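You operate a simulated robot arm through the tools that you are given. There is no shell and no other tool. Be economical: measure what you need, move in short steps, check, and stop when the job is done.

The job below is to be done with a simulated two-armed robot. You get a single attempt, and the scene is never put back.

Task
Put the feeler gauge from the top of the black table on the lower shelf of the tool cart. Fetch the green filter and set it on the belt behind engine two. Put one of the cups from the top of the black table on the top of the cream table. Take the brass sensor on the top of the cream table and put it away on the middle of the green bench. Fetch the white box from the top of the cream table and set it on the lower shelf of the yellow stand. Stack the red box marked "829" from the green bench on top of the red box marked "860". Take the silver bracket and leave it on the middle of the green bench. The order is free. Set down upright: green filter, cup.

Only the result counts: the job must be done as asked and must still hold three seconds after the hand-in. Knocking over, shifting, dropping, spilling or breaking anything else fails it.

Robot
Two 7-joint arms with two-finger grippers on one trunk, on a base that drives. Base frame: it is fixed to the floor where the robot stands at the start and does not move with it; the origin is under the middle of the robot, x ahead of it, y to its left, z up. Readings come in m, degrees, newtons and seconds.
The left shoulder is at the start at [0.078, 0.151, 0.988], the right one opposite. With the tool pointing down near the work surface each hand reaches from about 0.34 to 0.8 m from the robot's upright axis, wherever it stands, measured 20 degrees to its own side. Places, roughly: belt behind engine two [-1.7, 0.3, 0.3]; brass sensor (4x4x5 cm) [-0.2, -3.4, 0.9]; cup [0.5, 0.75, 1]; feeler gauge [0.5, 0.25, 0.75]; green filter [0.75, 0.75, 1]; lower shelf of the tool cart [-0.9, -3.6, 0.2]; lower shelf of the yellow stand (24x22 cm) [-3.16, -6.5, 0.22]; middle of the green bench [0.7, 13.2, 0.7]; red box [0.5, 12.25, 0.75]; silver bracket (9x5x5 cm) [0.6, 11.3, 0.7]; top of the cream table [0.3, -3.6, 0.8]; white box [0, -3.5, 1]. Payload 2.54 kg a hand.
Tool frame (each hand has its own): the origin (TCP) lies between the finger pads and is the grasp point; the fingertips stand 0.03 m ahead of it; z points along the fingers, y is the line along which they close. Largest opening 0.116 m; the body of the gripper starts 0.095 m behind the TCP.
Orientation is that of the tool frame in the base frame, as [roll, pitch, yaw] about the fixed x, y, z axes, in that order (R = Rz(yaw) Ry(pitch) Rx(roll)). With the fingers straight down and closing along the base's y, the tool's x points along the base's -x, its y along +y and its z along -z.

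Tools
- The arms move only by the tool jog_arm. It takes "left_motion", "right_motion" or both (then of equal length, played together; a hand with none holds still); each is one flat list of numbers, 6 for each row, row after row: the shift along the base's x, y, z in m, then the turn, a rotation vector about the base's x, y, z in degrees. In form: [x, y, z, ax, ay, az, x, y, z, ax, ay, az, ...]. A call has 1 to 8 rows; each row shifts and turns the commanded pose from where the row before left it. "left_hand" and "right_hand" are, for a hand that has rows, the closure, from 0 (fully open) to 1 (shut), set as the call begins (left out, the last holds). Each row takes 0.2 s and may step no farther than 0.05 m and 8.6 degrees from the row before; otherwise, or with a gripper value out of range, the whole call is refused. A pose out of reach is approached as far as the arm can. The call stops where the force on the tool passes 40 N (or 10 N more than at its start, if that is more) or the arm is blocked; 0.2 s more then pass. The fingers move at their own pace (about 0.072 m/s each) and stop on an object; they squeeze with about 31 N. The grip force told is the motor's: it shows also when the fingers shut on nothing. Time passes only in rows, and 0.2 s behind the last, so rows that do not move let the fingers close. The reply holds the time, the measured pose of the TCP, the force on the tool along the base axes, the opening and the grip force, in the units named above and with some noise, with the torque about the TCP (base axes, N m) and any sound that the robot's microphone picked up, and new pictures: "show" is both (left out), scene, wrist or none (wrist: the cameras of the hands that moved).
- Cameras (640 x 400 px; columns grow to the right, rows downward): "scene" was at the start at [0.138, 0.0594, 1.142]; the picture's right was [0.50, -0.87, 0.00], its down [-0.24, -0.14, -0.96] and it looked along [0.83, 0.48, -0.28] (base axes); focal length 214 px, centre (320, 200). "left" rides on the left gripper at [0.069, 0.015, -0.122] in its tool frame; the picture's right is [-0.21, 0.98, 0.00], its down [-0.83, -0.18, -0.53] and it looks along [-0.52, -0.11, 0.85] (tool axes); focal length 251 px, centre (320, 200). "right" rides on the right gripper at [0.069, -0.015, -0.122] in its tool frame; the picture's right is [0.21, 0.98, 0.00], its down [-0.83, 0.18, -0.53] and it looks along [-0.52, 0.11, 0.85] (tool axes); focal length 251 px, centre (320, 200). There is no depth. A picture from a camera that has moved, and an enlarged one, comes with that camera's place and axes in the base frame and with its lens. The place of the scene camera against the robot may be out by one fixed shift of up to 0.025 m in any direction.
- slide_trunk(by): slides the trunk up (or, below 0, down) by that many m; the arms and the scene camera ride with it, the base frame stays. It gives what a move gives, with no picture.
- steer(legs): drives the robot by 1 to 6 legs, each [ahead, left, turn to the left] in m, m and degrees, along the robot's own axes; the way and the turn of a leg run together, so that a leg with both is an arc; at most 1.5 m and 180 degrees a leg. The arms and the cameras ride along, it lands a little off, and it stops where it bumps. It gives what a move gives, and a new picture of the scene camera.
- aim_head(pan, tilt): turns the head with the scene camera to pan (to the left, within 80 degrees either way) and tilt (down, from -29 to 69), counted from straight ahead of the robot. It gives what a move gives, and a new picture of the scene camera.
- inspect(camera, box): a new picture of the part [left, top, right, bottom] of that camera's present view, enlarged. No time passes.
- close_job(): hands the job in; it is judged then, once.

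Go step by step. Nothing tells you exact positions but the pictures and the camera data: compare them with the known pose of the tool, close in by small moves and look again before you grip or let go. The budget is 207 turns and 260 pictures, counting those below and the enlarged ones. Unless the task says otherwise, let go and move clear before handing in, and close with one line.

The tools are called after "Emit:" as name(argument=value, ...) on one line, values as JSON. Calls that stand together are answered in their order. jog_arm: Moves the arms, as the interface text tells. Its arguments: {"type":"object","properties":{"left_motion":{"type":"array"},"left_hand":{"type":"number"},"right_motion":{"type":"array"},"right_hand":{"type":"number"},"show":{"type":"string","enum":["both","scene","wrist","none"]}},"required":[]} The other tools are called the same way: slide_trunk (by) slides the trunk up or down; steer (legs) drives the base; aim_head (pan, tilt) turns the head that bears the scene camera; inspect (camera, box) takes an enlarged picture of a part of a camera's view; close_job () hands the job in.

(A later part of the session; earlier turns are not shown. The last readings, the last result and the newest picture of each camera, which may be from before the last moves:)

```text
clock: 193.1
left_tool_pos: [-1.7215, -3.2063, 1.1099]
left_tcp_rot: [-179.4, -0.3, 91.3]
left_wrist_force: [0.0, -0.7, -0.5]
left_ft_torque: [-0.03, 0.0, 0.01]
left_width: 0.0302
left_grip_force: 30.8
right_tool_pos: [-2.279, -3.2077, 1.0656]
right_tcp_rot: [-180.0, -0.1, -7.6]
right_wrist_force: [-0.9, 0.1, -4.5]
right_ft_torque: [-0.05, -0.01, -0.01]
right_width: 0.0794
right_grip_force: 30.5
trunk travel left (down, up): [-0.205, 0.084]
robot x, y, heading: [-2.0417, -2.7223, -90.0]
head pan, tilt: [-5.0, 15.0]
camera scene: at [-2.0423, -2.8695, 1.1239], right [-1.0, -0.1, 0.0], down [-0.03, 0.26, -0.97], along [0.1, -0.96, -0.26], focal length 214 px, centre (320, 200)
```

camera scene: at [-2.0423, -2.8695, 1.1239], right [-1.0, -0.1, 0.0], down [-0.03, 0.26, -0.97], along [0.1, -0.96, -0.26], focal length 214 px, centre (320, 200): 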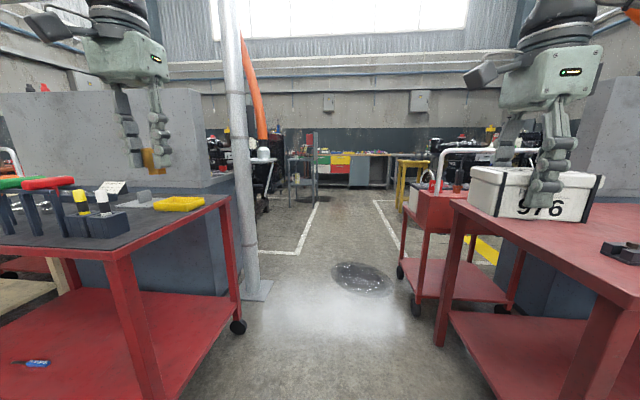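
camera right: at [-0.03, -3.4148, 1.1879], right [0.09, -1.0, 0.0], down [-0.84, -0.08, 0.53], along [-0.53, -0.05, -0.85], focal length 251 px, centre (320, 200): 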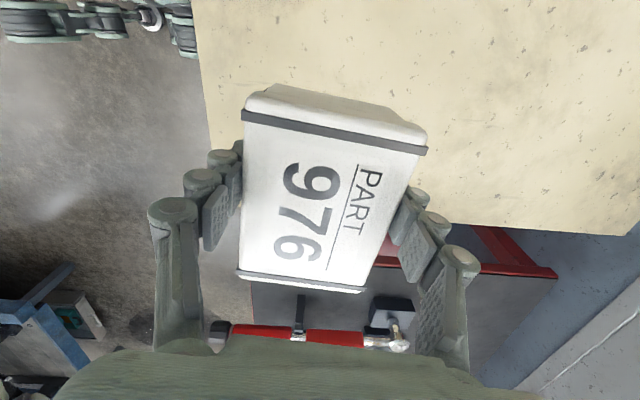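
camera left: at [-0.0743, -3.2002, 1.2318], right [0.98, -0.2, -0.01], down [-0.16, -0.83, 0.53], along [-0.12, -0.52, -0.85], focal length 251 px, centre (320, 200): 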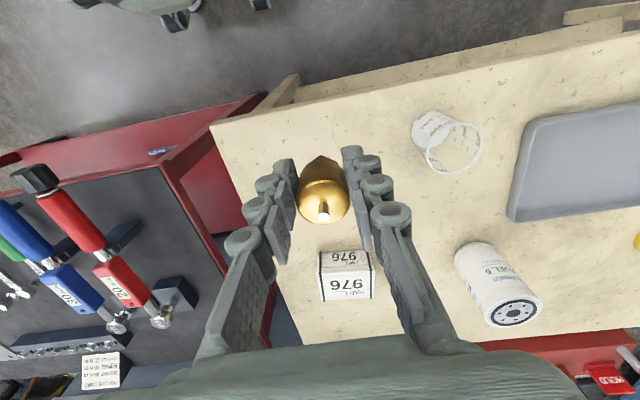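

The corridor is clear and the yellow stand is visible ahead right. I'm driving south.

Emit:
steer(legs=[[1.5, 0, 0], [0.9, 0, 0]])

Emit:
aim_head(pan=-30, tilt=18)

```text
clock: 204.8
left_tool_pos: [-1.7872, -5.5819, 1.1094]
left_tcp_rot: [-179.3, -0.3, 89.5]
left_wrist_force: [-0.8, 0.3, -1.3]
left_ft_torque: [0.03, 0.02, -0.01]
left_width: 0.0301
left_grip_force: 31.0
right_tool_pos: [-2.3456, -5.5665, 1.0663]
right_tcp_rot: [-179.9, -0.3, -9.3]
right_wrist_force: [-0.3, -0.6, -5.0]
right_ft_torque: [-0.01, -0.05, 0.01]
right_width: 0.0794
right_grip_force: 30.9
trunk travel left (down, up): [-0.205, 0.084]
robot x, y, heading: [-2.094, -5.0858, -91.7]
head pan, tilt: [-5.0, 15.0]
camera scene: at [-2.0999, -5.2367, 1.1252], right [-1.0, -0.06, 0.0], down [-0.01, 0.24, -0.97], along [0.06, -0.97, -0.24], focal length 214 px, centre (320, 200)
```

scene: 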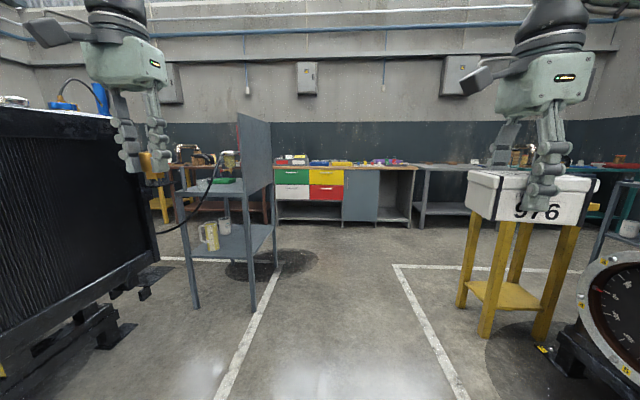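

```text
clock: 205.7
left_tool_pos: [-1.7879, -5.5836, 1.1084]
left_tcp_rot: [-179.3, -0.5, 89.5]
left_wrist_force: [0.0, 0.6, -1.2]
left_ft_torque: [0.01, -0.01, 0.01]
left_width: 0.03
left_grip_force: 31.2
right_tool_pos: [-2.3449, -5.5662, 1.0662]
right_tcp_rot: [-179.9, -0.3, -9.4]
right_wrist_force: [-0.4, -0.8, -4.8]
right_ft_torque: [-0.01, -0.05, -0.04]
right_width: 0.0793
right_grip_force: 31.1
trunk travel left (down, up): [-0.205, 0.084]
robot x, y, heading: [-2.094, -5.0882, -91.5]
head pan, tilt: [-30.0, 18.0]
camera scene: at [-2.1007, -5.2365, 1.1248], right [-1.0, -0.05, 0.0], down [-0.01, 0.25, -0.97], along [0.05, -0.97, -0.25], focal length 214 px, centre (320, 200)
```

scene: 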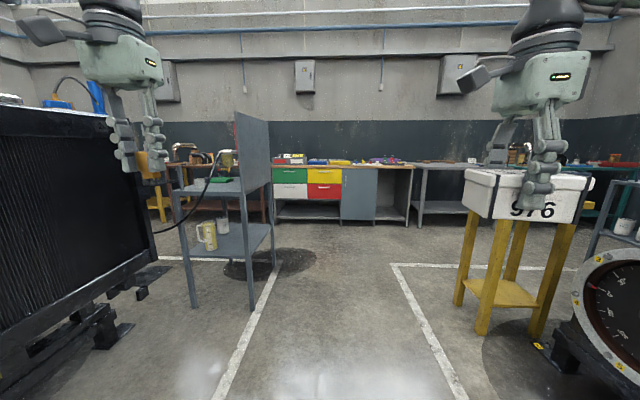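

The held box hides the stand, so I'll turn right so the stand falls between the hands.

Emit:
steer(legs=[[0, 0, -38]])

Emit:
inspect(camera="scene", box=[200, 130, 440, 330])

```text
clock: 207.9
left_tool_pos: [-2.1658, -5.6648, 1.1086]
left_tcp_rot: [-179.2, -0.5, 50.6]
left_wrist_force: [-0.2, 0.0, -0.5]
left_ft_torque: [-0.01, -0.02, -0.02]
left_width: 0.0301
left_grip_force: 30.9
right_tool_pos: [-2.59, -5.3012, 1.0669]
right_tcp_rot: [-179.9, -0.2, -48.2]
right_wrist_force: [-0.2, -0.8, -3.4]
right_ft_torque: [-0.03, -0.03, -0.02]
right_width: 0.0794
right_grip_force: 31.2
trunk travel left (down, up): [-0.205, 0.084]
robot x, y, heading: [-2.0912, -5.0849, -130.8]
head pan, tilt: [-30.0, 18.0]
camera scene: at [-2.2031, -5.2023, 1.1241], right [-0.81, 0.59, 0.0], down [0.15, 0.21, -0.97], along [-0.57, -0.78, -0.26], focal length 214 px, centre (320, 200)
```

scene: 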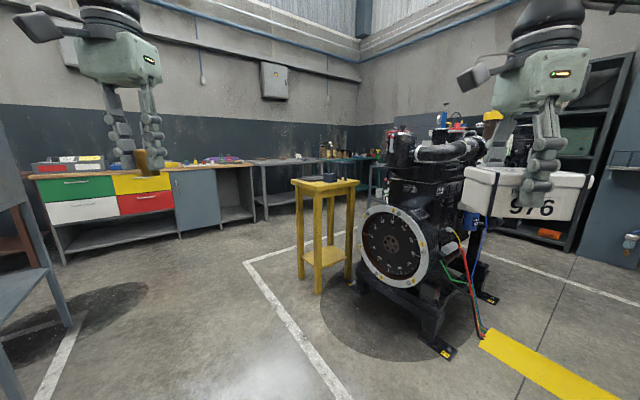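

```text
2.00 times, centred on (320, 230) of scene
camera zoom: at [-2.2031, -5.2023, 1.1241], right [-0.81, 0.59, 0.0], down [0.15, 0.21, -0.97], along [-0.57, -0.78, -0.26], focal length 429 px, centre (320, 140)
```

zoom: 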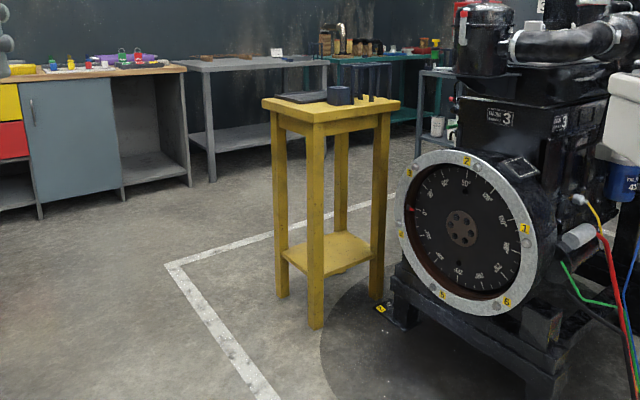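

The stand spans x −3.02…−3.34, y −6.34…−6.60 with its shelf at about z 0.25, and an engine stands close on its north side. I'll approach from the east facing west, with the hand horizontal so only fingers and box enter between the legs. Driving there now.

Emit:
steer(legs=[[0, 0, 40.8], [1.5, 0, 0], [0, 0, -90]])

```text
clock: 221.3
left_tool_pos: [-2.569, -6.9224, 1.1066]
left_tcp_rot: [-179.3, -0.7, 1.4]
left_wrist_force: [-0.5, -0.8, -0.3]
left_ft_torque: [-0.03, -0.01, -0.04]
left_width: 0.0301
left_grip_force: 31.1
right_tool_pos: [-2.5696, -6.363, 1.0667]
right_tcp_rot: [-179.8, -0.2, -97.5]
right_wrist_force: [0.2, -0.4, -4.5]
right_ft_torque: [-0.02, 0.01, -0.01]
right_width: 0.0796
right_grip_force: 30.7
trunk travel left (down, up): [-0.205, 0.084]
robot x, y, heading: [-2.087, -6.6029, -179.8]
head pan, tilt: [-30.0, 18.0]
camera scene: at [-2.2562, -6.5947, 1.1229], right [-0.07, 1.0, 0.0], down [0.27, 0.02, -0.96], along [-0.96, -0.07, -0.27], focal length 214 px, centre (320, 200)
```

scene: 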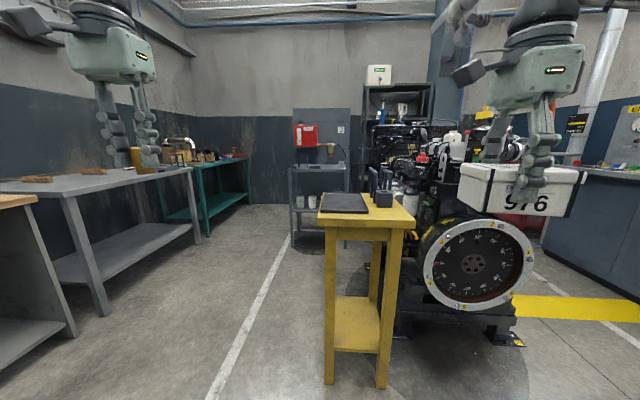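

The gap between the near legs is about 0.17 m, centred at y≈−6.48, shelf z≈0.23. I'll rotate the right hand's yaw back in free space and start pitching it forward.

Emit:
jog_arm(right_motion=[0, 0, 0, 0, 0, 8.5, 0, 0, 0, 0, 0, 8.5, 0, 0, 0, 0, 0, 8.5, 0, 0, 0, 0, 0, 8.5, 0, 0, 0, 0, 0, 8.5, 0, 0, 0, 0, 0, 8.5, 0, 0, 0, 0, 0, 8.5, 0, 0, 0, 0, 0, 8.5], show="none")

Emit:
jog_arm(right_motion=[0, 0, 0, 0, 0, 8.5, 0, 0, 0, 0, 0, 8.5, 0, 0, 0, 0, 0, 8.5, 0, 0, 0, 0, 0, 4, 0, 0, -0.02, 0, 8.5, 0, 0, 0, -0.02, 0, 8.5, 0, 0, 0, -0.02, 0, 8.5, 0, 0, 0, -0.02, 0, 8.5, 0], show="scene")

```text
clock: 223.1
left_tool_pos: [-2.5697, -6.9228, 1.1052]
left_tcp_rot: [-179.1, -1.0, 1.4]
left_wrist_force: [0.6, -0.2, -0.2]
left_ft_torque: [-0.02, 0.01, 0.02]
left_width: 0.0302
left_grip_force: 31.0
right_tool_pos: [-2.5693, -6.3638, 1.0674]
right_tcp_rot: [-179.9, -0.1, -29.2]
right_wrist_force: [0.1, -0.3, -4.6]
right_ft_torque: [-0.05, -0.06, 0.0]
right_width: 0.0795
right_grip_force: 31.0
trunk travel left (down, up): [-0.205, 0.084]
robot x, y, heading: [-2.0848, -6.5997, -179.8]
head pan, tilt: [-30.0, 18.0]
```

```text
clock: 224.9
left_tool_pos: [-2.569, -6.9216, 1.1046]
left_tcp_rot: [-179.1, -0.9, 1.6]
left_wrist_force: [0.2, 0.8, -0.7]
left_ft_torque: [-0.01, 0.0, 0.0]
left_width: 0.03
left_grip_force: 30.7
right_tool_pos: [-2.5716, -6.3646, 0.9868]
right_tcp_rot: [-180.0, 33.8, 0.0]
right_wrist_force: [0.1, -1.4, -5.0]
right_ft_torque: [0.01, -0.1, 0.02]
right_width: 0.0796
right_grip_force: 31.1
trunk travel left (down, up): [-0.205, 0.084]
robot x, y, heading: [-2.0882, -6.6006, -179.6]
head pan, tilt: [-30.0, 18.0]
camera scene: at [-2.2563, -6.5935, 1.1226], right [-0.06, 1.0, 0.0], down [0.27, 0.02, -0.96], along [-0.96, -0.06, -0.27], focal length 214 px, centre (320, 200)
```

scene: 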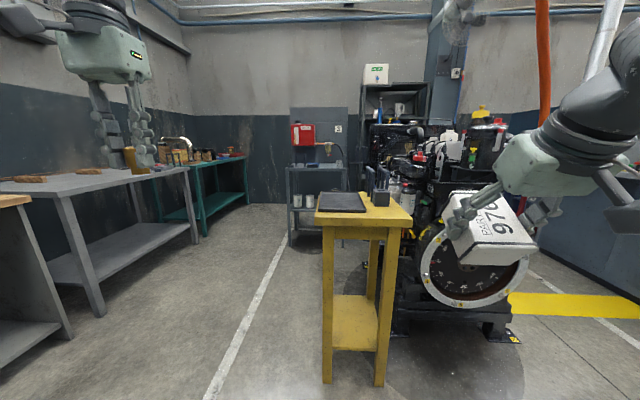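

Working well; continuing the pitch to horizontal while lowering.

Emit:
jog_arm(right_motion=[0, 0, -0.03, 0, 8.1, 0, 0, 0, -0.03, 0, 8.1, 0, 0, 0, -0.03, 0, 8.1, 0, 0, 0, -0.03, 0, 8.1, 0, 0, 0, -0.03, 0, 8.1, 0, 0, 0, -0.03, 0, 8.1, 0, 0, 0, -0.03, 0, 7.5, 0], show="scene")

```text
clock: 226.5
left_tool_pos: [-2.5694, -6.9238, 1.1048]
left_tcp_rot: [-179.1, -0.9, 1.6]
left_wrist_force: [-0.6, 0.4, -1.1]
left_ft_torque: [0.0, 0.0, 0.01]
left_width: 0.03
left_grip_force: 31.3
right_tool_pos: [-2.6318, -6.3546, 0.8648]
right_tcp_rot: [-179.9, 68.7, 0.0]
right_wrist_force: [-0.4, -0.8, -4.8]
right_ft_torque: [0.0, -0.06, -0.01]
right_width: 0.0793
right_grip_force: 31.1
right hand out of reach, approached as far as the arm can: row 3, 4, 5, 6, 7
trunk travel left (down, up): [-0.205, 0.084]
robot x, y, heading: [-2.0822, -6.6016, -179.9]
head pan, tilt: [-30.0, 18.0]
camera scene: at [-2.2564, -6.5936, 1.1226], right [-0.06, 1.0, 0.0], down [0.27, 0.02, -0.96], along [-0.96, -0.06, -0.27], focal length 214 px, centre (320, 200)
```

scene: 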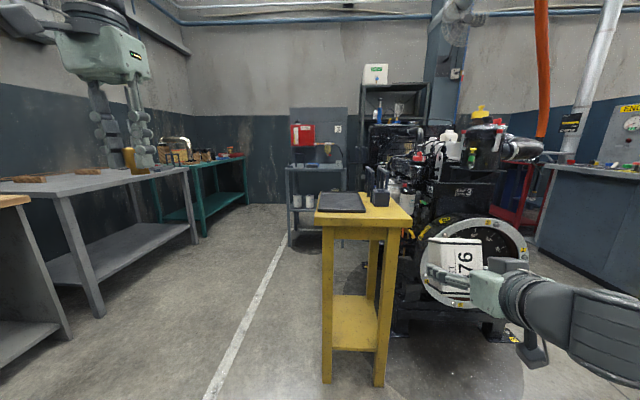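

Emit:
jog_arm(right_motion=[-0.035, 0, 0, 0, 3, 0, -0.035, 0, 0, 0, 6, 0, -0.03, 0, -0.02, 0, 6, 0, -0.02, 0, -0.03, 0, 6, 0], show="none")

```text
clock: 227.5
left_tool_pos: [-2.5702, -6.9234, 1.1042]
left_tcp_rot: [-179.1, -1.0, 1.5]
left_wrist_force: [0.3, 0.1, -1.7]
left_ft_torque: [0.02, -0.01, 0.02]
left_width: 0.0302
left_grip_force: 31.2
right_tool_pos: [-2.6448, -6.3535, 0.8652]
right_tcp_rot: [180.0, 69.9, 0.0]
right_wrist_force: [0.5, -0.9, -3.5]
right_ft_torque: [0.02, -0.11, -0.02]
right_width: 0.0796
right_grip_force: 31.5
right hand out of reach, approached as far as the arm can: row 1, 2, 3, 4
trunk travel left (down, up): [-0.205, 0.084]
robot x, y, heading: [-2.0833, -6.6014, -179.9]
head pan, tilt: [-30.0, 18.0]
```

The wrist can't go fully horizontal at low heights. New plan: keep about 40° pitch, enter between the legs with the wrist outside, touch the box's rear edge on the shelf and roll it flat. Unwinding the pitch first.

Emit:
jog_arm(right_motion=[0, 0, 0, 0, -8.5, 0, 0, 0, 0, 0, -8.5, 0, 0, 0, 0, 0, -8.5, 0, 0, 0, 0, 0, -8.5, 0, 0, 0, 0, 0, -8.5, 0, 0, 0, 0, 0, -8.5, 0, 0, 0, 0, 0, -8.5, 0, 0, 0, 0, 0, -8.5, 0], show="scene")

```text
clock: 229.3
left_tool_pos: [-2.5688, -6.9241, 1.1046]
left_tcp_rot: [-179.1, -0.9, 1.5]
left_wrist_force: [0.2, -0.5, -0.4]
left_ft_torque: [-0.02, -0.01, -0.02]
left_width: 0.0301
left_grip_force: 30.9
right_tool_pos: [-2.6436, -6.3563, 0.8655]
right_tcp_rot: [-179.9, 1.7, 0.0]
right_wrist_force: [-0.6, 0.1, -4.5]
right_ft_torque: [-0.03, -0.05, 0.02]
right_width: 0.0798
right_grip_force: 31.0
trunk travel left (down, up): [-0.205, 0.084]
robot x, y, heading: [-2.0821, -6.6005, -179.7]
head pan, tilt: [-30.0, 18.0]
camera scene: at [-2.2565, -6.5934, 1.1227], right [-0.06, 1.0, 0.0], down [0.27, 0.01, -0.96], along [-0.96, -0.05, -0.27], focal length 214 px, centre (320, 200)
```

scene: 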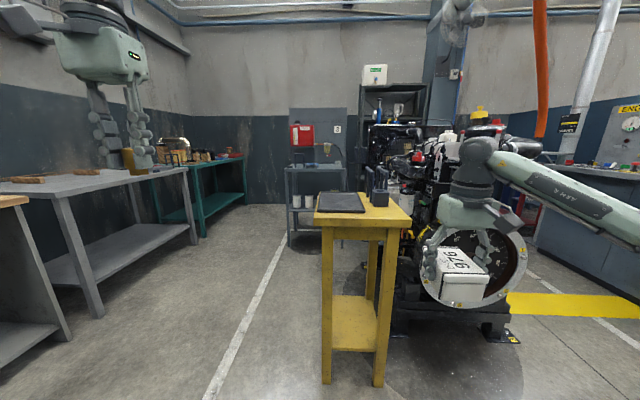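

Emit:
slide_trunk(by=-0.2)

Emit:
jog_arm(right_motion=[-0.01, 0, -0.035, 0, 8, 0, -0.01, 0, -0.035, 0, 8, 0, -0.01, 0, -0.035, 0, 8, 0, -0.01, 0, -0.035, 0, 8, 0, -0.01, 0, -0.035, 0, 6, 0, -0.01, 0, -0.04, 0, 0, 0], show="scene")

```text
clock: 231.5
left_tool_pos: [-2.5691, -6.9247, 0.9038]
left_tcp_rot: [-179.0, -0.8, 1.4]
left_wrist_force: [0.5, 0.0, -0.6]
left_ft_torque: [-0.02, 0.04, 0.01]
left_width: 0.0303
left_grip_force: 30.8
right_tool_pos: [-2.6444, -6.3557, 0.6653]
right_tcp_rot: [-179.9, 1.9, 0.0]
right_wrist_force: [-0.2, -0.3, -5.1]
right_ft_torque: [-0.05, -0.06, -0.02]
right_width: 0.0793
right_grip_force: 31.0
trunk travel left (down, up): [-0.005, 0.284]
robot x, y, heading: [-2.0813, -6.6025, -179.7]
head pan, tilt: [-30.0, 18.0]
```

```text
clock: 232.9
left_tool_pos: [-2.5693, -6.9227, 0.9039]
left_tcp_rot: [-179.1, -1.0, 1.5]
left_wrist_force: [0.0, -0.2, -1.1]
left_ft_torque: [-0.01, 0.0, -0.03]
left_width: 0.03
left_grip_force: 30.9
right_tool_pos: [-2.7006, -6.3573, 0.4495]
right_tcp_rot: [-179.9, 40.0, -0.1]
right_wrist_force: [0.1, 0.4, -5.0]
right_ft_torque: [0.03, -0.14, 0.01]
right_width: 0.0795
right_grip_force: 31.2
trunk travel left (down, up): [-0.005, 0.284]
robot x, y, heading: [-2.0839, -6.5989, -179.5]
head pan, tilt: [-30.0, 18.0]
camera scene: at [-2.2563, -6.593, 0.923], right [-0.05, 1.0, 0.0], down [0.27, 0.01, -0.96], along [-0.96, -0.05, -0.27], focal length 214 px, centre (320, 200)
```

scene: 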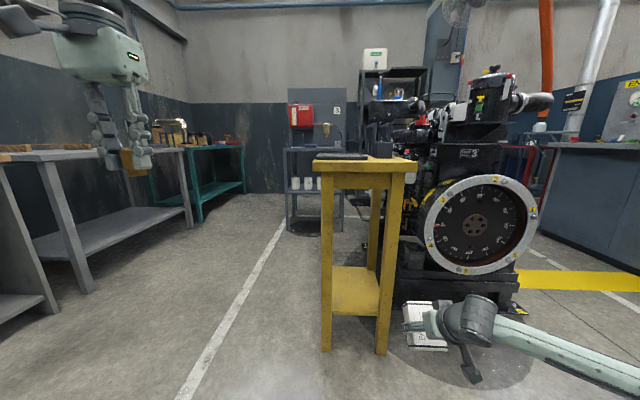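

40° pitch reached comfortably. I'm aligning laterally with the leg gap (y≈−6.478), then lowering to entry height.

Emit:
steer(legs=[[0, 0.122, -0.4]])

Emit:
jog_arm(right_motion=[0, 0, -0.04, 0, 0, 0, 0, 0, -0.04, 0, 0, 0, 0, 0, -0.04, 0, 0, 0], show="both")

```text
clock: 234.7
left_tool_pos: [-2.5693, -7.0468, 0.904]
left_tcp_rot: [-179.0, -0.9, 1.4]
left_wrist_force: [0.0, 0.1, 0.2]
left_ft_torque: [0.0, -0.02, -0.01]
left_width: 0.0302
left_grip_force: 31.4
right_tool_pos: [-2.7007, -6.4812, 0.4489]
right_tcp_rot: [-179.9, 39.8, 0.0]
right_wrist_force: [0.5, 0.1, -4.9]
right_ft_torque: [0.01, -0.05, 0.02]
right_width: 0.0796
right_grip_force: 30.9
trunk travel left (down, up): [-0.005, 0.284]
robot x, y, heading: [-2.0807, -6.7245, -179.7]
head pan, tilt: [-30.0, 18.0]
camera scene: at [-2.2559, -6.7163, 0.923], right [-0.05, 1.0, 0.0], down [0.27, 0.01, -0.96], along [-0.96, -0.05, -0.27], focal length 214 px, centre (320, 200)
```

scene: 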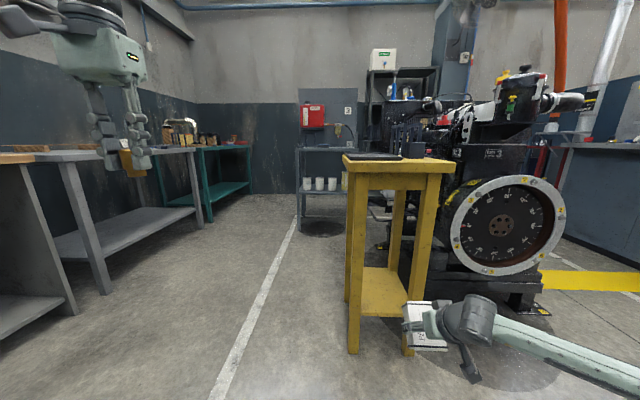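

```text
clock: 235.5
left_tool_pos: [-2.5703, -7.0456, 0.9028]
left_tcp_rot: [-178.9, -1.2, 1.5]
left_wrist_force: [0.9, 0.8, -1.4]
left_ft_torque: [-0.02, 0.02, 0.02]
left_width: 0.03
left_grip_force: 31.2
right_tool_pos: [-2.7021, -6.4815, 0.328]
right_tcp_rot: [-179.9, 39.8, -0.1]
right_wrist_force: [0.0, 0.4, -4.2]
right_ft_torque: [0.01, -0.13, -0.03]
right_width: 0.0795
right_grip_force: 30.9
trunk travel left (down, up): [-0.005, 0.284]
robot x, y, heading: [-2.0832, -6.726, -180.2]
head pan, tilt: [-30.0, 18.0]
camera scene: at [-2.2559, -6.7154, 0.9227], right [-0.04, 1.0, 0.0], down [0.27, 0.01, -0.96], along [-0.96, -0.04, -0.27], focal length 214 px, centre (320, 200)
camera right: at [-2.5697, -6.4682, 0.3763], right [0.16, -0.98, -0.14], down [-0.29, -0.18, 0.94], along [-0.94, -0.11, -0.31], focal length 251 px, centre (320, 200)
```

scene: 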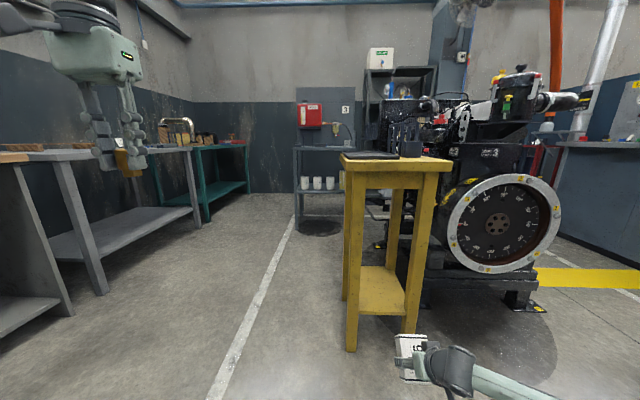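
right: 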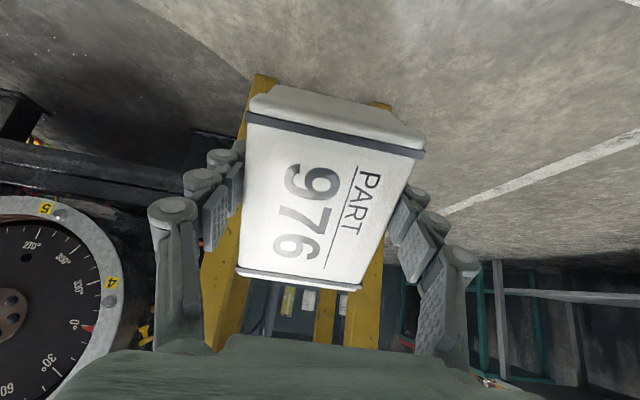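

The box lines up with the gap. I'm nudging 8 mm and driving in partway.

Emit:
jog_arm(right_motion=[0, -0.008, 0, 0, 0, 0], show="none")

Emit:
steer(legs=[[0.26, 0, 0]])

Emit:
inspect(camera="right", box=[0, 0, 640, 400])

Emit:
aim_head(pan=-20, tilt=45)

```text
clock: 235.9
left_tool_pos: [-2.568, -7.0473, 0.9017]
left_tcp_rot: [-179.0, -1.2, 1.4]
left_wrist_force: [-0.7, -0.7, -0.9]
left_ft_torque: [0.02, -0.02, 0.01]
left_width: 0.0301
left_grip_force: 30.9
right_tool_pos: [-2.7008, -6.4894, 0.3283]
right_tcp_rot: [-179.9, 39.8, 0.1]
right_wrist_force: [-0.4, 0.1, -5.3]
right_ft_torque: [-0.03, -0.11, 0.0]
right_width: 0.0796
right_grip_force: 30.7
trunk travel left (down, up): [-0.005, 0.284]
robot x, y, heading: [-2.0843, -6.7259, -179.7]
head pan, tilt: [-30.0, 18.0]
```

```text
clock: 237.8
left_tool_pos: [-2.8286, -7.0506, 0.9032]
left_tcp_rot: [-178.9, -1.2, 1.6]
left_wrist_force: [-0.5, -0.1, 0.3]
left_ft_torque: [0.04, -0.03, 0.0]
left_width: 0.0296
left_grip_force: 31.5
right_tool_pos: [-2.961, -6.493, 0.329]
right_tcp_rot: [-179.9, 39.9, 0.2]
right_wrist_force: [-0.1, -0.9, -3.7]
right_ft_torque: [-0.02, -0.08, 0.05]
right_width: 0.0798
right_grip_force: 30.9
trunk travel left (down, up): [-0.005, 0.284]
robot x, y, heading: [-2.3436, -6.7288, -179.7]
head pan, tilt: [-30.0, 18.0]
camera scene: at [-2.5159, -6.7165, 0.9227], right [-0.04, 1.0, 0.0], down [0.27, 0.01, -0.96], along [-0.96, -0.04, -0.27], focal length 214 px, centre (320, 200)
```

scene: 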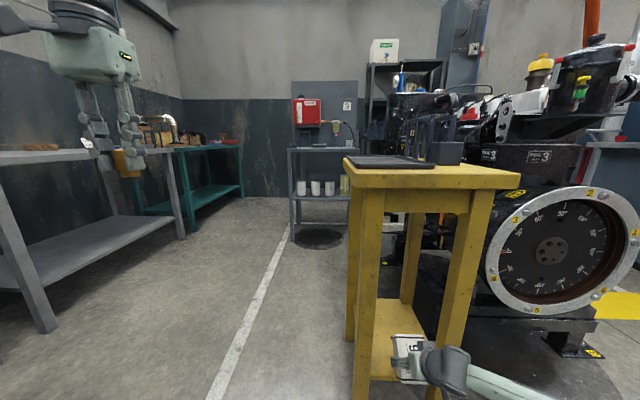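

```text
1.00 times, centred on (320, 200) of right (not enlarged: the box is as wide or as high as the picture)
camera zoom: at [-2.8296, -6.4778, 0.3768], right [0.17, -0.98, -0.14], down [-0.29, -0.18, 0.94], along [-0.94, -0.11, -0.32], focal length 251 px, centre (320, 200)
```

zoom: 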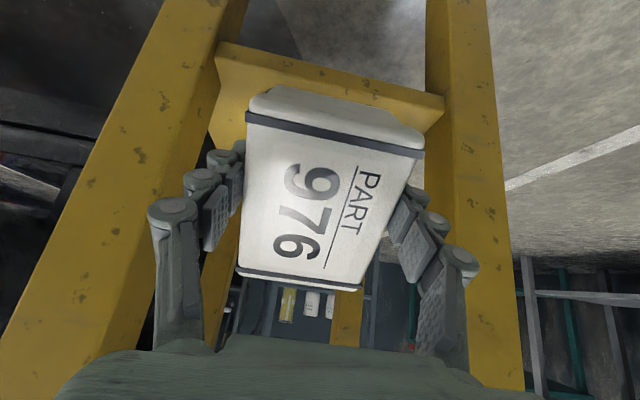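

```text
clock: 238.7
left_tool_pos: [-2.8302, -7.0501, 0.8988]
left_tcp_rot: [-178.7, -1.6, 1.7]
left_wrist_force: [-0.5, -0.1, -1.1]
left_ft_torque: [0.01, 0.01, 0.0]
left_width: 0.0301
left_grip_force: 31.2
right_tool_pos: [-2.961, -6.4917, 0.3292]
right_tcp_rot: [-179.9, 39.8, 0.1]
right_wrist_force: [0.2, -0.2, -4.3]
right_ft_torque: [0.0, -0.12, 0.04]
right_width: 0.0796
right_grip_force: 30.5
trunk travel left (down, up): [-0.005, 0.284]
robot x, y, heading: [-2.3426, -6.729, -179.5]
head pan, tilt: [-20.0, 45.0]
camera scene: at [-2.516, -6.7149, 0.9208], right [-0.02, 1.0, 0.0], down [0.29, 0.01, -0.96], along [-0.96, -0.02, -0.29], focal length 214 px, centre (320, 200)
```

scene: 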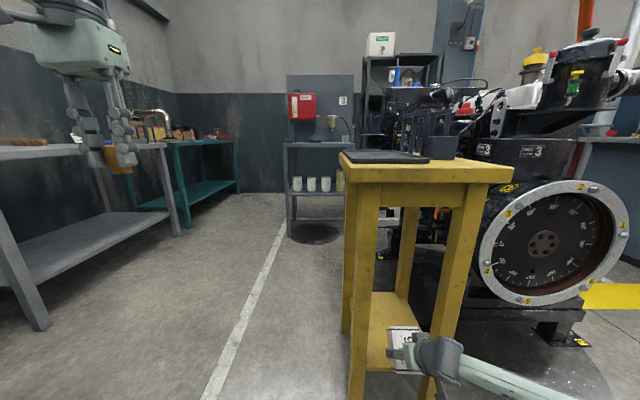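

Centred between the legs with about 4 cm of margin each side. I'm driving in the remaining 10 cm.

Emit:
steer(legs=[[0.105, 0, 0]])

Emit:
inspect(camera="right", box=[0, 0, 640, 400])

```text
clock: 239.9
left_tool_pos: [-2.9342, -7.0524, 0.8991]
left_tcp_rot: [-178.9, -1.7, 1.9]
left_wrist_force: [1.0, 0.1, -1.3]
left_ft_torque: [0.06, 0.0, 0.04]
left_width: 0.0301
left_grip_force: 30.8
right_tool_pos: [-3.0681, -6.4943, 0.3291]
right_tcp_rot: [-179.9, 39.8, 0.2]
right_wrist_force: [0.2, 0.2, -4.7]
right_ft_torque: [0.01, -0.08, 0.02]
right_width: 0.0796
right_grip_force: 30.9
trunk travel left (down, up): [-0.005, 0.284]
robot x, y, heading: [-2.4524, -6.7278, -179.5]
head pan, tilt: [-20.0, 45.0]
camera scene: at [-2.6224, -6.7162, 0.9204], right [-0.02, 1.0, 0.0], down [0.29, 0.01, -0.96], along [-0.96, -0.02, -0.29], focal length 214 px, centre (320, 200)
```

scene: 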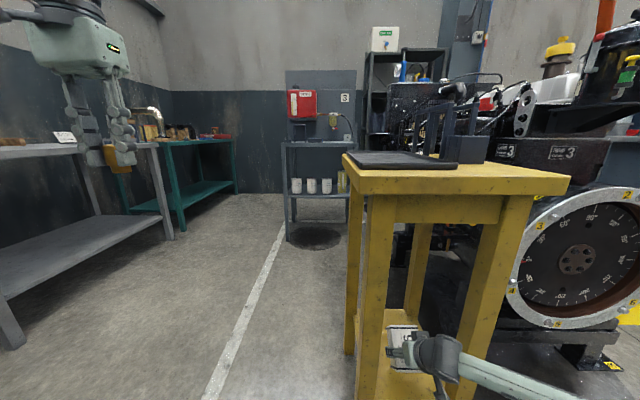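

```text
1.00 times, centred on (320, 200) of right (not enlarged: the box is as wide or as high as the picture)
camera zoom: at [-2.937, -6.4807, 0.3767], right [0.17, -0.98, -0.14], down [-0.29, -0.18, 0.94], along [-0.94, -0.12, -0.32], focal length 251 px, centre (320, 200)
```

zoom: 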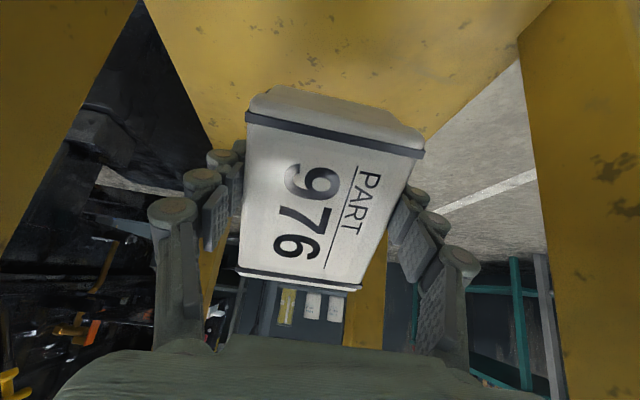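

The box is over the shelf. I'm lowering to touch the rear edge down.

Emit:
jog_arm(right_motion=[0, 0, -0.015, 0, 0, 0, 0, 0, -0.012, 0, 0, 0, 0, 0, -0.008, 0, 0, 0, 0, 0, -0.005, 0, 0, 0, 0, 0, -0.004, 0, 0, 0], show="wrist")

```text
clock: 241.1
left_tool_pos: [-2.9357, -7.0526, 0.8961]
left_tcp_rot: [-178.7, -1.9, 2.0]
left_wrist_force: [0.3, 0.8, -0.7]
left_ft_torque: [-0.02, -0.01, -0.02]
left_width: 0.0303
left_grip_force: 31.3
right_tool_pos: [-3.068, -6.4943, 0.2854]
right_tcp_rot: [-179.9, 39.8, 0.4]
right_wrist_force: [-0.1, -0.7, -4.5]
right_ft_torque: [0.0, -0.08, 0.01]
right_width: 0.0797
right_grip_force: 31.2
trunk travel left (down, up): [-0.005, 0.284]
robot x, y, heading: [-2.4483, -6.7257, -179.4]
head pan, tilt: [-20.0, 45.0]
camera right: at [-2.9361, -6.4804, 0.3325], right [0.17, -0.98, -0.14], down [-0.29, -0.18, 0.94], along [-0.94, -0.12, -0.32], focal length 251 px, centre (320, 200)
```

right: 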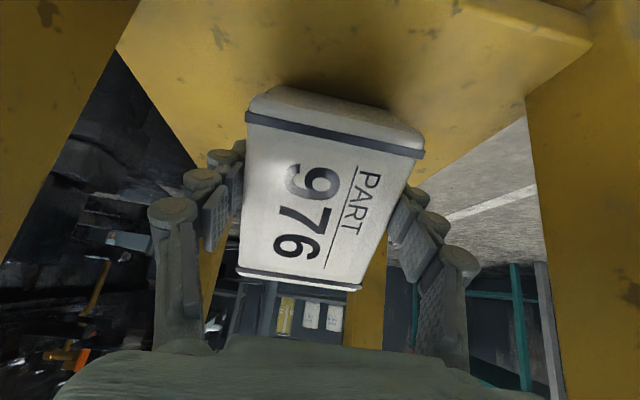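

Emit:
jog_arm(right_motion=[0, 0, -0.004, 0, 0, 0, 0, 0, -0.004, 0, 0, 0, 0, 0, -0.004, 0, 0, 0], show="wrist")

```text
clock: 241.9
left_tool_pos: [-2.934, -7.0545, 0.8983]
left_tcp_rot: [-178.6, -1.8, 2.0]
left_wrist_force: [0.6, 0.4, -0.2]
left_ft_torque: [0.0, 0.0, 0.01]
left_width: 0.0303
left_grip_force: 30.5
right_tool_pos: [-3.0717, -6.4957, 0.2787]
right_tcp_rot: [-179.9, 40.0, 0.4]
right_wrist_force: [-5.9, -7.1, 20.0]
right_ft_torque: [-0.26, 0.02, -0.05]
right_width: 0.0795
right_grip_force: 30.7
trunk travel left (down, up): [-0.005, 0.284]
robot x, y, heading: [-2.4485, -6.7247, -179.4]
head pan, tilt: [-20.0, 45.0]
camera right: at [-2.9401, -6.481, 0.3255], right [0.17, -0.98, -0.14], down [-0.29, -0.18, 0.94], along [-0.94, -0.12, -0.31], focal length 251 px, centre (320, 200)
```

right: 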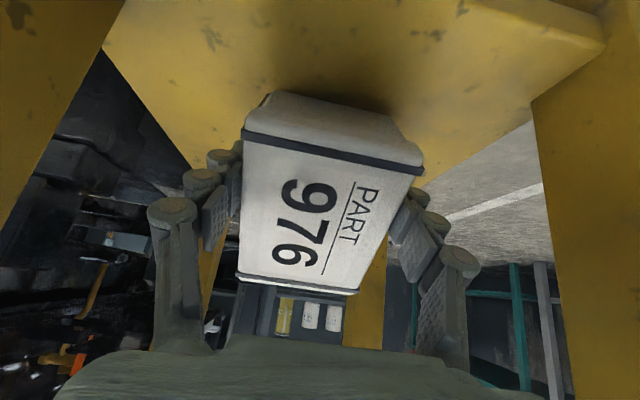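

Contact made and the box has begun to pivot. I'm rolling it flat with small forward-down steps.

Emit:
jog_arm(right_motion=[-0.006, 0, -0.003, 0, 0, 0, -0.006, 0, -0.003, 0, 0, 0, -0.006, 0, -0.003, 0, 0, 0], show="wrist")

```text
clock: 242.7
left_tool_pos: [-2.9333, -7.0524, 0.8972]
left_tcp_rot: [-178.8, -1.9, 2.0]
left_wrist_force: [0.3, -0.1, -1.3]
left_ft_torque: [0.01, -0.01, 0.01]
left_width: 0.0301
left_grip_force: 31.0
right_tool_pos: [-3.0857, -6.4923, 0.2617]
right_tcp_rot: [-179.6, 39.7, 0.3]
right_wrist_force: [5.9, 1.3, 11.6]
right_ft_torque: [0.07, -0.57, 0.02]
right_width: 0.0797
right_grip_force: 30.9
trunk travel left (down, up): [-0.005, 0.284]
robot x, y, heading: [-2.4497, -6.7281, -179.1]
head pan, tilt: [-20.0, 45.0]
camera right: at [-2.9537, -6.4788, 0.311], right [0.17, -0.98, -0.14], down [-0.29, -0.19, 0.94], along [-0.94, -0.11, -0.32], focal length 251 px, centre (320, 200)
```

right: 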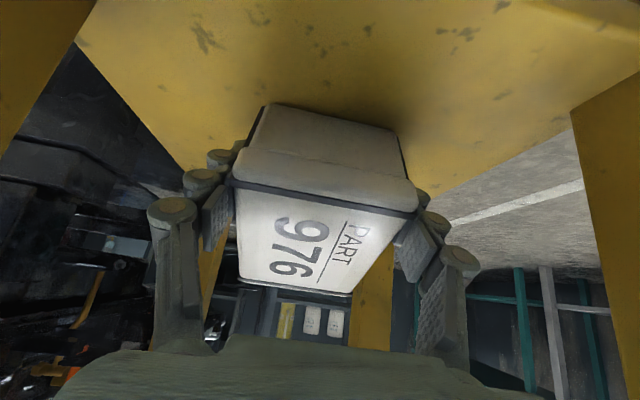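

The box rolled nearly flat. One more slight press, then release.

Emit:
jog_arm(right_motion=[-0.003, 0, -0.003, 0, 0, 0], show="none")

Emit:
jog_arm(right_motion=[0, 0, 0.001, 0, 0, 0, 0, 0, 0, 0, 0, 0, 0, 0, 0, 0, 0, 0], right_hand=0.15, show="both")

```text
clock: 243.1
left_tool_pos: [-2.9346, -7.0537, 0.8971]
left_tcp_rot: [-178.9, -1.8, 1.9]
left_wrist_force: [0.4, -0.4, -1.2]
left_ft_torque: [0.0, -0.02, 0.0]
left_width: 0.0301
left_grip_force: 31.1
right_tool_pos: [-3.0896, -6.4945, 0.2613]
right_tcp_rot: [-179.7, 39.9, 0.5]
right_wrist_force: [4.0, 2.2, 11.6]
right_ft_torque: [0.2, -0.56, -0.01]
right_width: 0.0797
right_grip_force: 31.1
trunk travel left (down, up): [-0.005, 0.284]
robot x, y, heading: [-2.4486, -6.7258, -179.2]
head pan, tilt: [-20.0, 45.0]
```

```text
clock: 243.9
left_tool_pos: [-2.9339, -7.0532, 0.897]
left_tcp_rot: [-178.7, -1.9, 1.9]
left_wrist_force: [0.2, -0.2, 0.4]
left_ft_torque: [-0.02, -0.01, 0.0]
left_width: 0.0301
left_grip_force: 31.0
right_tool_pos: [-3.0904, -6.4954, 0.2599]
right_tcp_rot: [-179.9, 39.8, 0.3]
right_wrist_force: [0.0, -0.2, 0.0]
right_ft_torque: [-0.01, 0.0, 0.0]
right_width: 0.0984
right_grip_force: 0.0
trunk travel left (down, up): [-0.005, 0.284]
robot x, y, heading: [-2.4491, -6.729, -179.2]
head pan, tilt: [-20.0, 45.0]
camera scene: at [-2.6221, -6.7154, 0.9199], right [-0.01, 1.0, 0.0], down [0.3, 0.0, -0.95], along [-0.95, -0.01, -0.3], focal length 214 px, centre (320, 200)
camera right: at [-2.9581, -6.4808, 0.3092], right [0.17, -0.98, -0.14], down [-0.29, -0.18, 0.94], along [-0.94, -0.12, -0.32], focal length 251 px, centre (320, 200)
```

scene: 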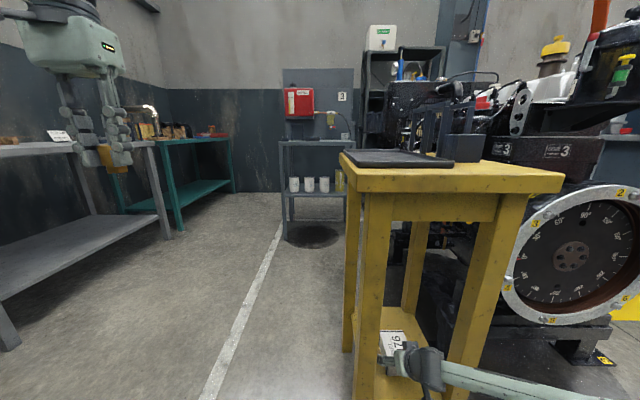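
right: 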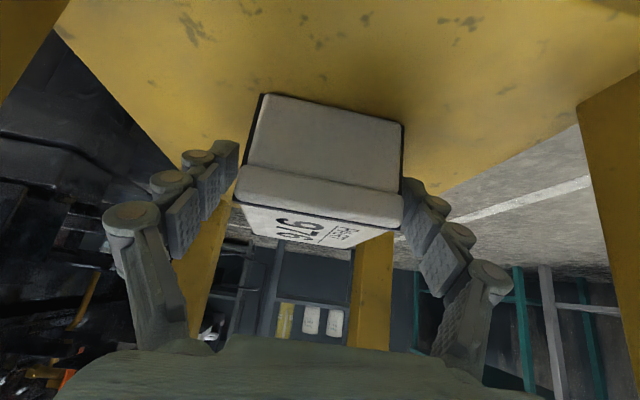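

The box sits flat on the lower shelf. I'm backing straight out.

Emit:
steer(legs=[[-0.4, 0, 0]])

Emit:
inspect(camera="scene", box=[300, 150, 480, 390])

```text
clock: 246.4
left_tool_pos: [-2.5355, -7.0509, 0.896]
left_tcp_rot: [-178.9, -1.9, 2.1]
left_wrist_force: [0.0, -0.1, -0.9]
left_ft_torque: [0.01, -0.01, 0.0]
left_width: 0.0301
left_grip_force: 31.2
right_tool_pos: [-2.6913, -6.4915, 0.2617]
right_tcp_rot: [-179.8, 39.8, 0.4]
right_wrist_force: [1.4, 0.5, -0.9]
right_ft_torque: [0.0, 0.0, -0.02]
right_width: 0.0985
right_grip_force: 0.1
trunk travel left (down, up): [-0.005, 0.284]
robot x, y, heading: [-2.049, -6.7207, -179.0]
head pan, tilt: [-20.0, 45.0]
camera scene: at [-2.223, -6.7111, 0.92], right [-0.01, 1.0, 0.0], down [0.3, 0.0, -0.95], along [-0.95, -0.01, -0.3], focal length 214 px, centre (320, 200)
```

scene: 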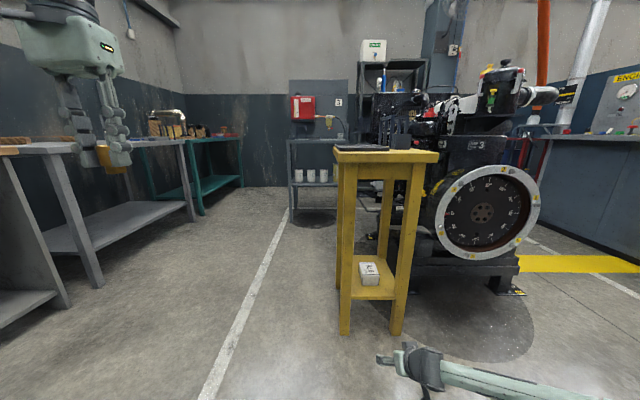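

```text
1.67 times, centred on (390, 270) of scene
camera zoom: at [-2.223, -6.7111, 0.92], right [-0.01, 1.0, 0.0], down [0.3, 0.0, -0.95], along [-0.95, -0.01, -0.3], focal length 358 px, centre (203, 83)
```

zoom: 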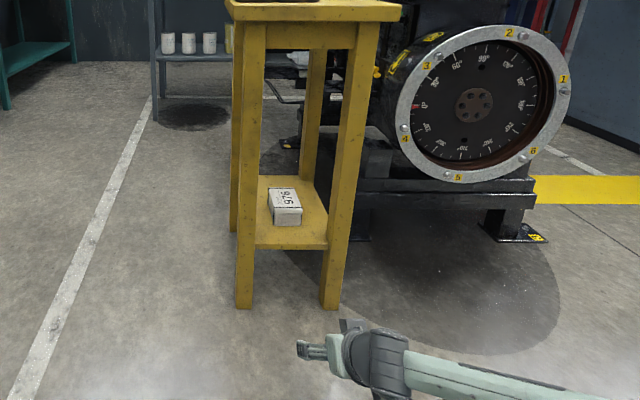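

The white box is safely on the stand's lower shelf. Now I'll restore the right arm and trunk, then travel north toward the green bench.

Emit:
slide_trunk(by=0.2)

Emit:
jog_arm(right_motion=[0.01, 0, 0.048, 0, -5, 0, 0.01, 0, 0.048, 0, -5, 0, 0.01, 0, 0.048, 0, -5, 0, 0.01, 0, 0.048, 0, -5, 0, 0.01, 0, 0.048, 0, -5, 0, 0.01, 0, 0.048, 0, -5, 0, 0.01, 0, 0.048, 0, -5, 0, 0.01, 0, 0.048, 0, -5, 0], right_hand=0, show="none")

Emit:
jog_arm(right_motion=[0.02, 0, 0.045, 0, 0, 0, 0.02, 0, 0.045, 0, 0, 0, 0.02, 0, 0.045, 0, 0, 0, 0.02, 0, 0.045, 0, 0, 0], show="none")

Emit:
steer(legs=[[0, 0, -91], [1.5, 0, 0], [1.5, 0, 0], [0.9, 0, 0]])

```text
clock: 248.5
left_tool_pos: [-2.5347, -7.0501, 1.0948]
left_tcp_rot: [-178.8, -2.1, 2.1]
left_wrist_force: [0.2, 0.0, -0.9]
left_ft_torque: [0.0, -0.03, -0.03]
left_width: 0.03
left_grip_force: 31.0
right_tool_pos: [-2.6916, -6.4924, 0.461]
right_tcp_rot: [-179.9, 39.8, 0.5]
right_wrist_force: [-0.2, -0.7, -0.4]
right_ft_torque: [-0.03, -0.01, -0.03]
right_width: 0.0987
right_grip_force: 0.1
trunk travel left (down, up): [-0.205, 0.084]
robot x, y, heading: [-2.0483, -6.7221, -179.1]
head pan, tilt: [-20.0, 45.0]
```

```text
clock: 250.3
left_tool_pos: [-2.5362, -7.0503, 1.0938]
left_tcp_rot: [-178.8, -2.2, 2.1]
left_wrist_force: [0.3, -0.5, -0.7]
left_ft_torque: [0.0, 0.02, -0.01]
left_width: 0.0302
left_grip_force: 30.5
right_tool_pos: [-2.6116, -6.4918, 0.8442]
right_tcp_rot: [180.0, -0.3, 0.4]
right_wrist_force: [1.0, -0.2, -0.3]
right_ft_torque: [0.01, 0.0, 0.01]
right_width: 0.1162
right_grip_force: 0.1
trunk travel left (down, up): [-0.205, 0.084]
robot x, y, heading: [-2.0495, -6.7226, -179.3]
head pan, tilt: [-20.0, 45.0]
```

```text
clock: 251.3
left_tool_pos: [-2.5358, -7.0507, 1.0953]
left_tcp_rot: [-178.7, -2.2, 2.1]
left_wrist_force: [-1.1, -1.1, -0.2]
left_ft_torque: [0.03, 0.01, 0.0]
left_width: 0.0301
left_grip_force: 30.9
right_tool_pos: [-2.5287, -6.4912, 1.0279]
right_tcp_rot: [179.7, -0.2, 0.4]
right_wrist_force: [1.2, 0.4, 1.0]
right_ft_torque: [0.0, -0.01, 0.04]
right_width: 0.1161
right_grip_force: 0.0
trunk travel left (down, up): [-0.205, 0.084]
robot x, y, heading: [-2.0475, -6.7213, -179.3]
head pan, tilt: [-20.0, 45.0]
```

```text
clock: 255.5
left_tool_pos: [-2.3932, -6.237, 1.088]
left_tcp_rot: [-178.5, -3.0, -87.2]
left_wrist_force: [-0.2, -0.1, -0.5]
left_ft_torque: [0.01, -0.04, -0.02]
left_width: 0.0302
left_grip_force: 30.9
right_tool_pos: [-1.841, -6.2354, 1.0226]
right_tcp_rot: [-179.4, -1.0, -88.2]
right_wrist_force: [0.3, 0.2, 1.1]
right_ft_torque: [0.01, 0.05, 0.04]
right_width: 0.1161
right_grip_force: 0.0
trunk travel left (down, up): [-0.205, 0.084]
robot x, y, heading: [-2.0521, -6.7251, 91.3]
head pan, tilt: [-20.0, 45.0]
stopped in leg 1: the robot was blocked; the commanded pose is now the measured one
camera scene: at [-2.0718, -6.545, 1.1188], right [1.0, 0.0, 0.01], down [0.0, -0.31, -0.95], along [0.01, 0.95, -0.31], focal length 214 px, centre (320, 200)
```

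scene: 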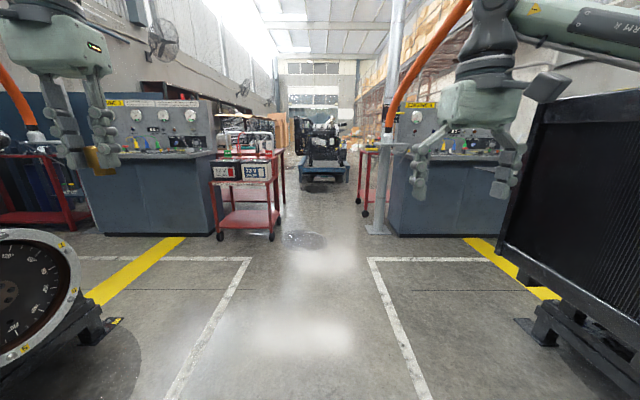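

Something blocked the turn's end, possibly the right elbow near the grey trolley. I'm looking right.

Emit:
aim_head(pan=-70, tilt=25)

```text
clock: 256.7
left_tool_pos: [-2.3929, -6.2344, 1.0875]
left_tcp_rot: [-178.3, -2.8, -87.3]
left_wrist_force: [-0.8, -0.4, -0.8]
left_ft_torque: [-0.01, -0.02, -0.01]
left_width: 0.0301
left_grip_force: 31.7
right_tool_pos: [-1.8403, -6.2357, 1.0228]
right_tcp_rot: [-179.3, -1.0, -88.4]
right_wrist_force: [0.5, -0.3, 0.5]
right_ft_torque: [0.0, -0.01, 0.02]
right_width: 0.116
right_grip_force: 0.1
trunk travel left (down, up): [-0.205, 0.084]
robot x, y, heading: [-2.0537, -6.7212, 91.2]
head pan, tilt: [-70.0, 25.0]
camera scene: at [-2.0725, -6.5434, 1.1186], right [1.0, -0.01, 0.01], down [0.01, -0.31, -0.95], along [0.01, 0.95, -0.31], focal length 214 px, centre (320, 200)
```

scene: 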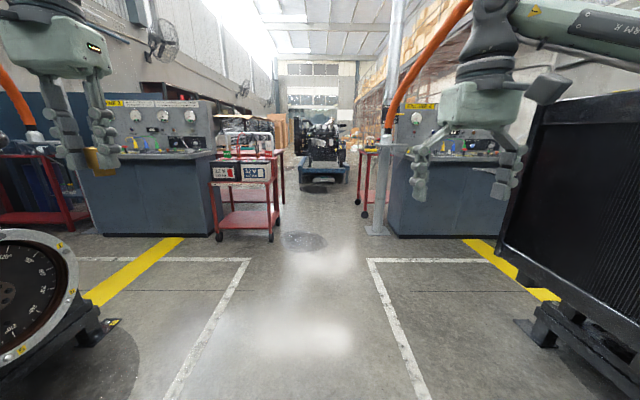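

The head is pinned by the left arm again. I'll sidestep left away from the contact and extend the left hand forward to free the head.

Emit:
steer(legs=[[0, 0.15, 0]])

Emit:
jog_arm(left_motion=[0, 0.04, -0.01, 0, 0, 0, 0, 0.04, -0.01, 0, 0, 0, 0, 0.04, -0.01, 0, 0, 0], show="none")

Emit:
aim_head(pan=-75, tilt=20)

```text
clock: 257.3
left_tool_pos: [-2.3913, -6.2371, 1.0876]
left_tcp_rot: [-178.7, -3.1, -87.1]
left_wrist_force: [-0.3, 0.2, -1.5]
left_ft_torque: [-0.01, -0.02, 0.03]
left_width: 0.0298
left_grip_force: 30.5
right_tool_pos: [-1.841, -6.2373, 1.0257]
right_tcp_rot: [-179.2, -0.8, -87.9]
right_wrist_force: [-0.2, -0.1, 0.2]
right_ft_torque: [0.02, 0.02, 0.01]
right_width: 0.116
right_grip_force: 0.1
trunk travel left (down, up): [-0.205, 0.084]
robot x, y, heading: [-2.0568, -6.7182, 91.5]
head pan, tilt: [-70.0, 25.0]
stopped in leg 1: the robot was blocked; the commanded pose is now the measured one
camera scene: at [-2.0689, -6.5457, 1.1196], right [1.0, -0.02, 0.0], down [0.0, -0.31, -0.95], along [0.02, 0.95, -0.31], focal length 214 px, centre (320, 200)
```

scene: 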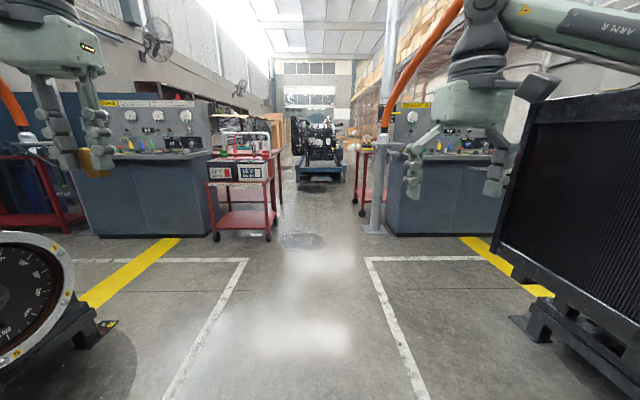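

```text
clock: 258.1
left_tool_pos: [-2.393, -6.1165, 1.0606]
left_tcp_rot: [-178.6, -2.9, -87.2]
left_wrist_force: [1.8, 0.2, -0.7]
left_ft_torque: [-0.02, 0.03, 0.02]
left_width: 0.0301
left_grip_force: 31.0
right_tool_pos: [-1.8413, -6.2349, 1.0234]
right_tcp_rot: [-179.1, -1.0, -88.2]
right_wrist_force: [-1.1, -0.3, -0.6]
right_ft_torque: [0.02, 0.02, 0.0]
right_width: 0.116
right_grip_force: 0.0
trunk travel left (down, up): [-0.205, 0.084]
robot x, y, heading: [-2.0519, -6.7212, 91.1]
head pan, tilt: [-70.0, 25.0]
```

```text
clock: 258.8
left_tool_pos: [-2.3928, -6.1166, 1.0602]
left_tcp_rot: [-178.7, -2.9, -87.2]
left_wrist_force: [-0.3, -0.4, -0.5]
left_ft_torque: [-0.03, -0.01, -0.03]
left_width: 0.0299
left_grip_force: 31.7
right_tool_pos: [-1.8397, -6.2364, 1.0235]
right_tcp_rot: [-179.2, -0.9, -88.1]
right_wrist_force: [0.0, -0.7, 0.2]
right_ft_torque: [-0.01, 0.02, -0.01]
right_width: 0.1158
right_grip_force: 0.1
trunk travel left (down, up): [-0.205, 0.084]
robot x, y, heading: [-2.0537, -6.7225, 91.2]
head pan, tilt: [-75.0, 20.0]
camera scene: at [-1.9815, -6.6113, 1.1159], right [0.28, -0.96, 0.0], down [-0.32, -0.1, -0.94], along [0.9, 0.26, -0.34], focal length 214 px, centre (320, 200)
```

scene: 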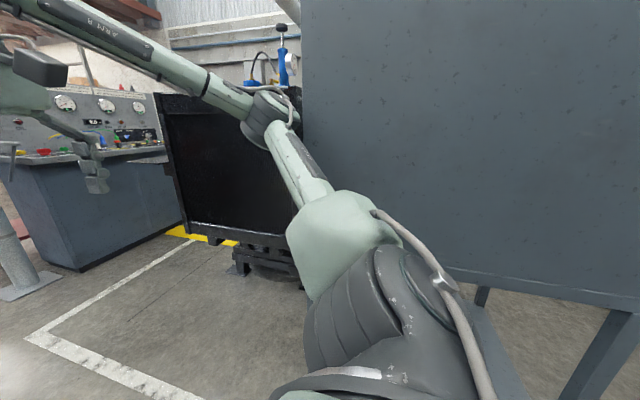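

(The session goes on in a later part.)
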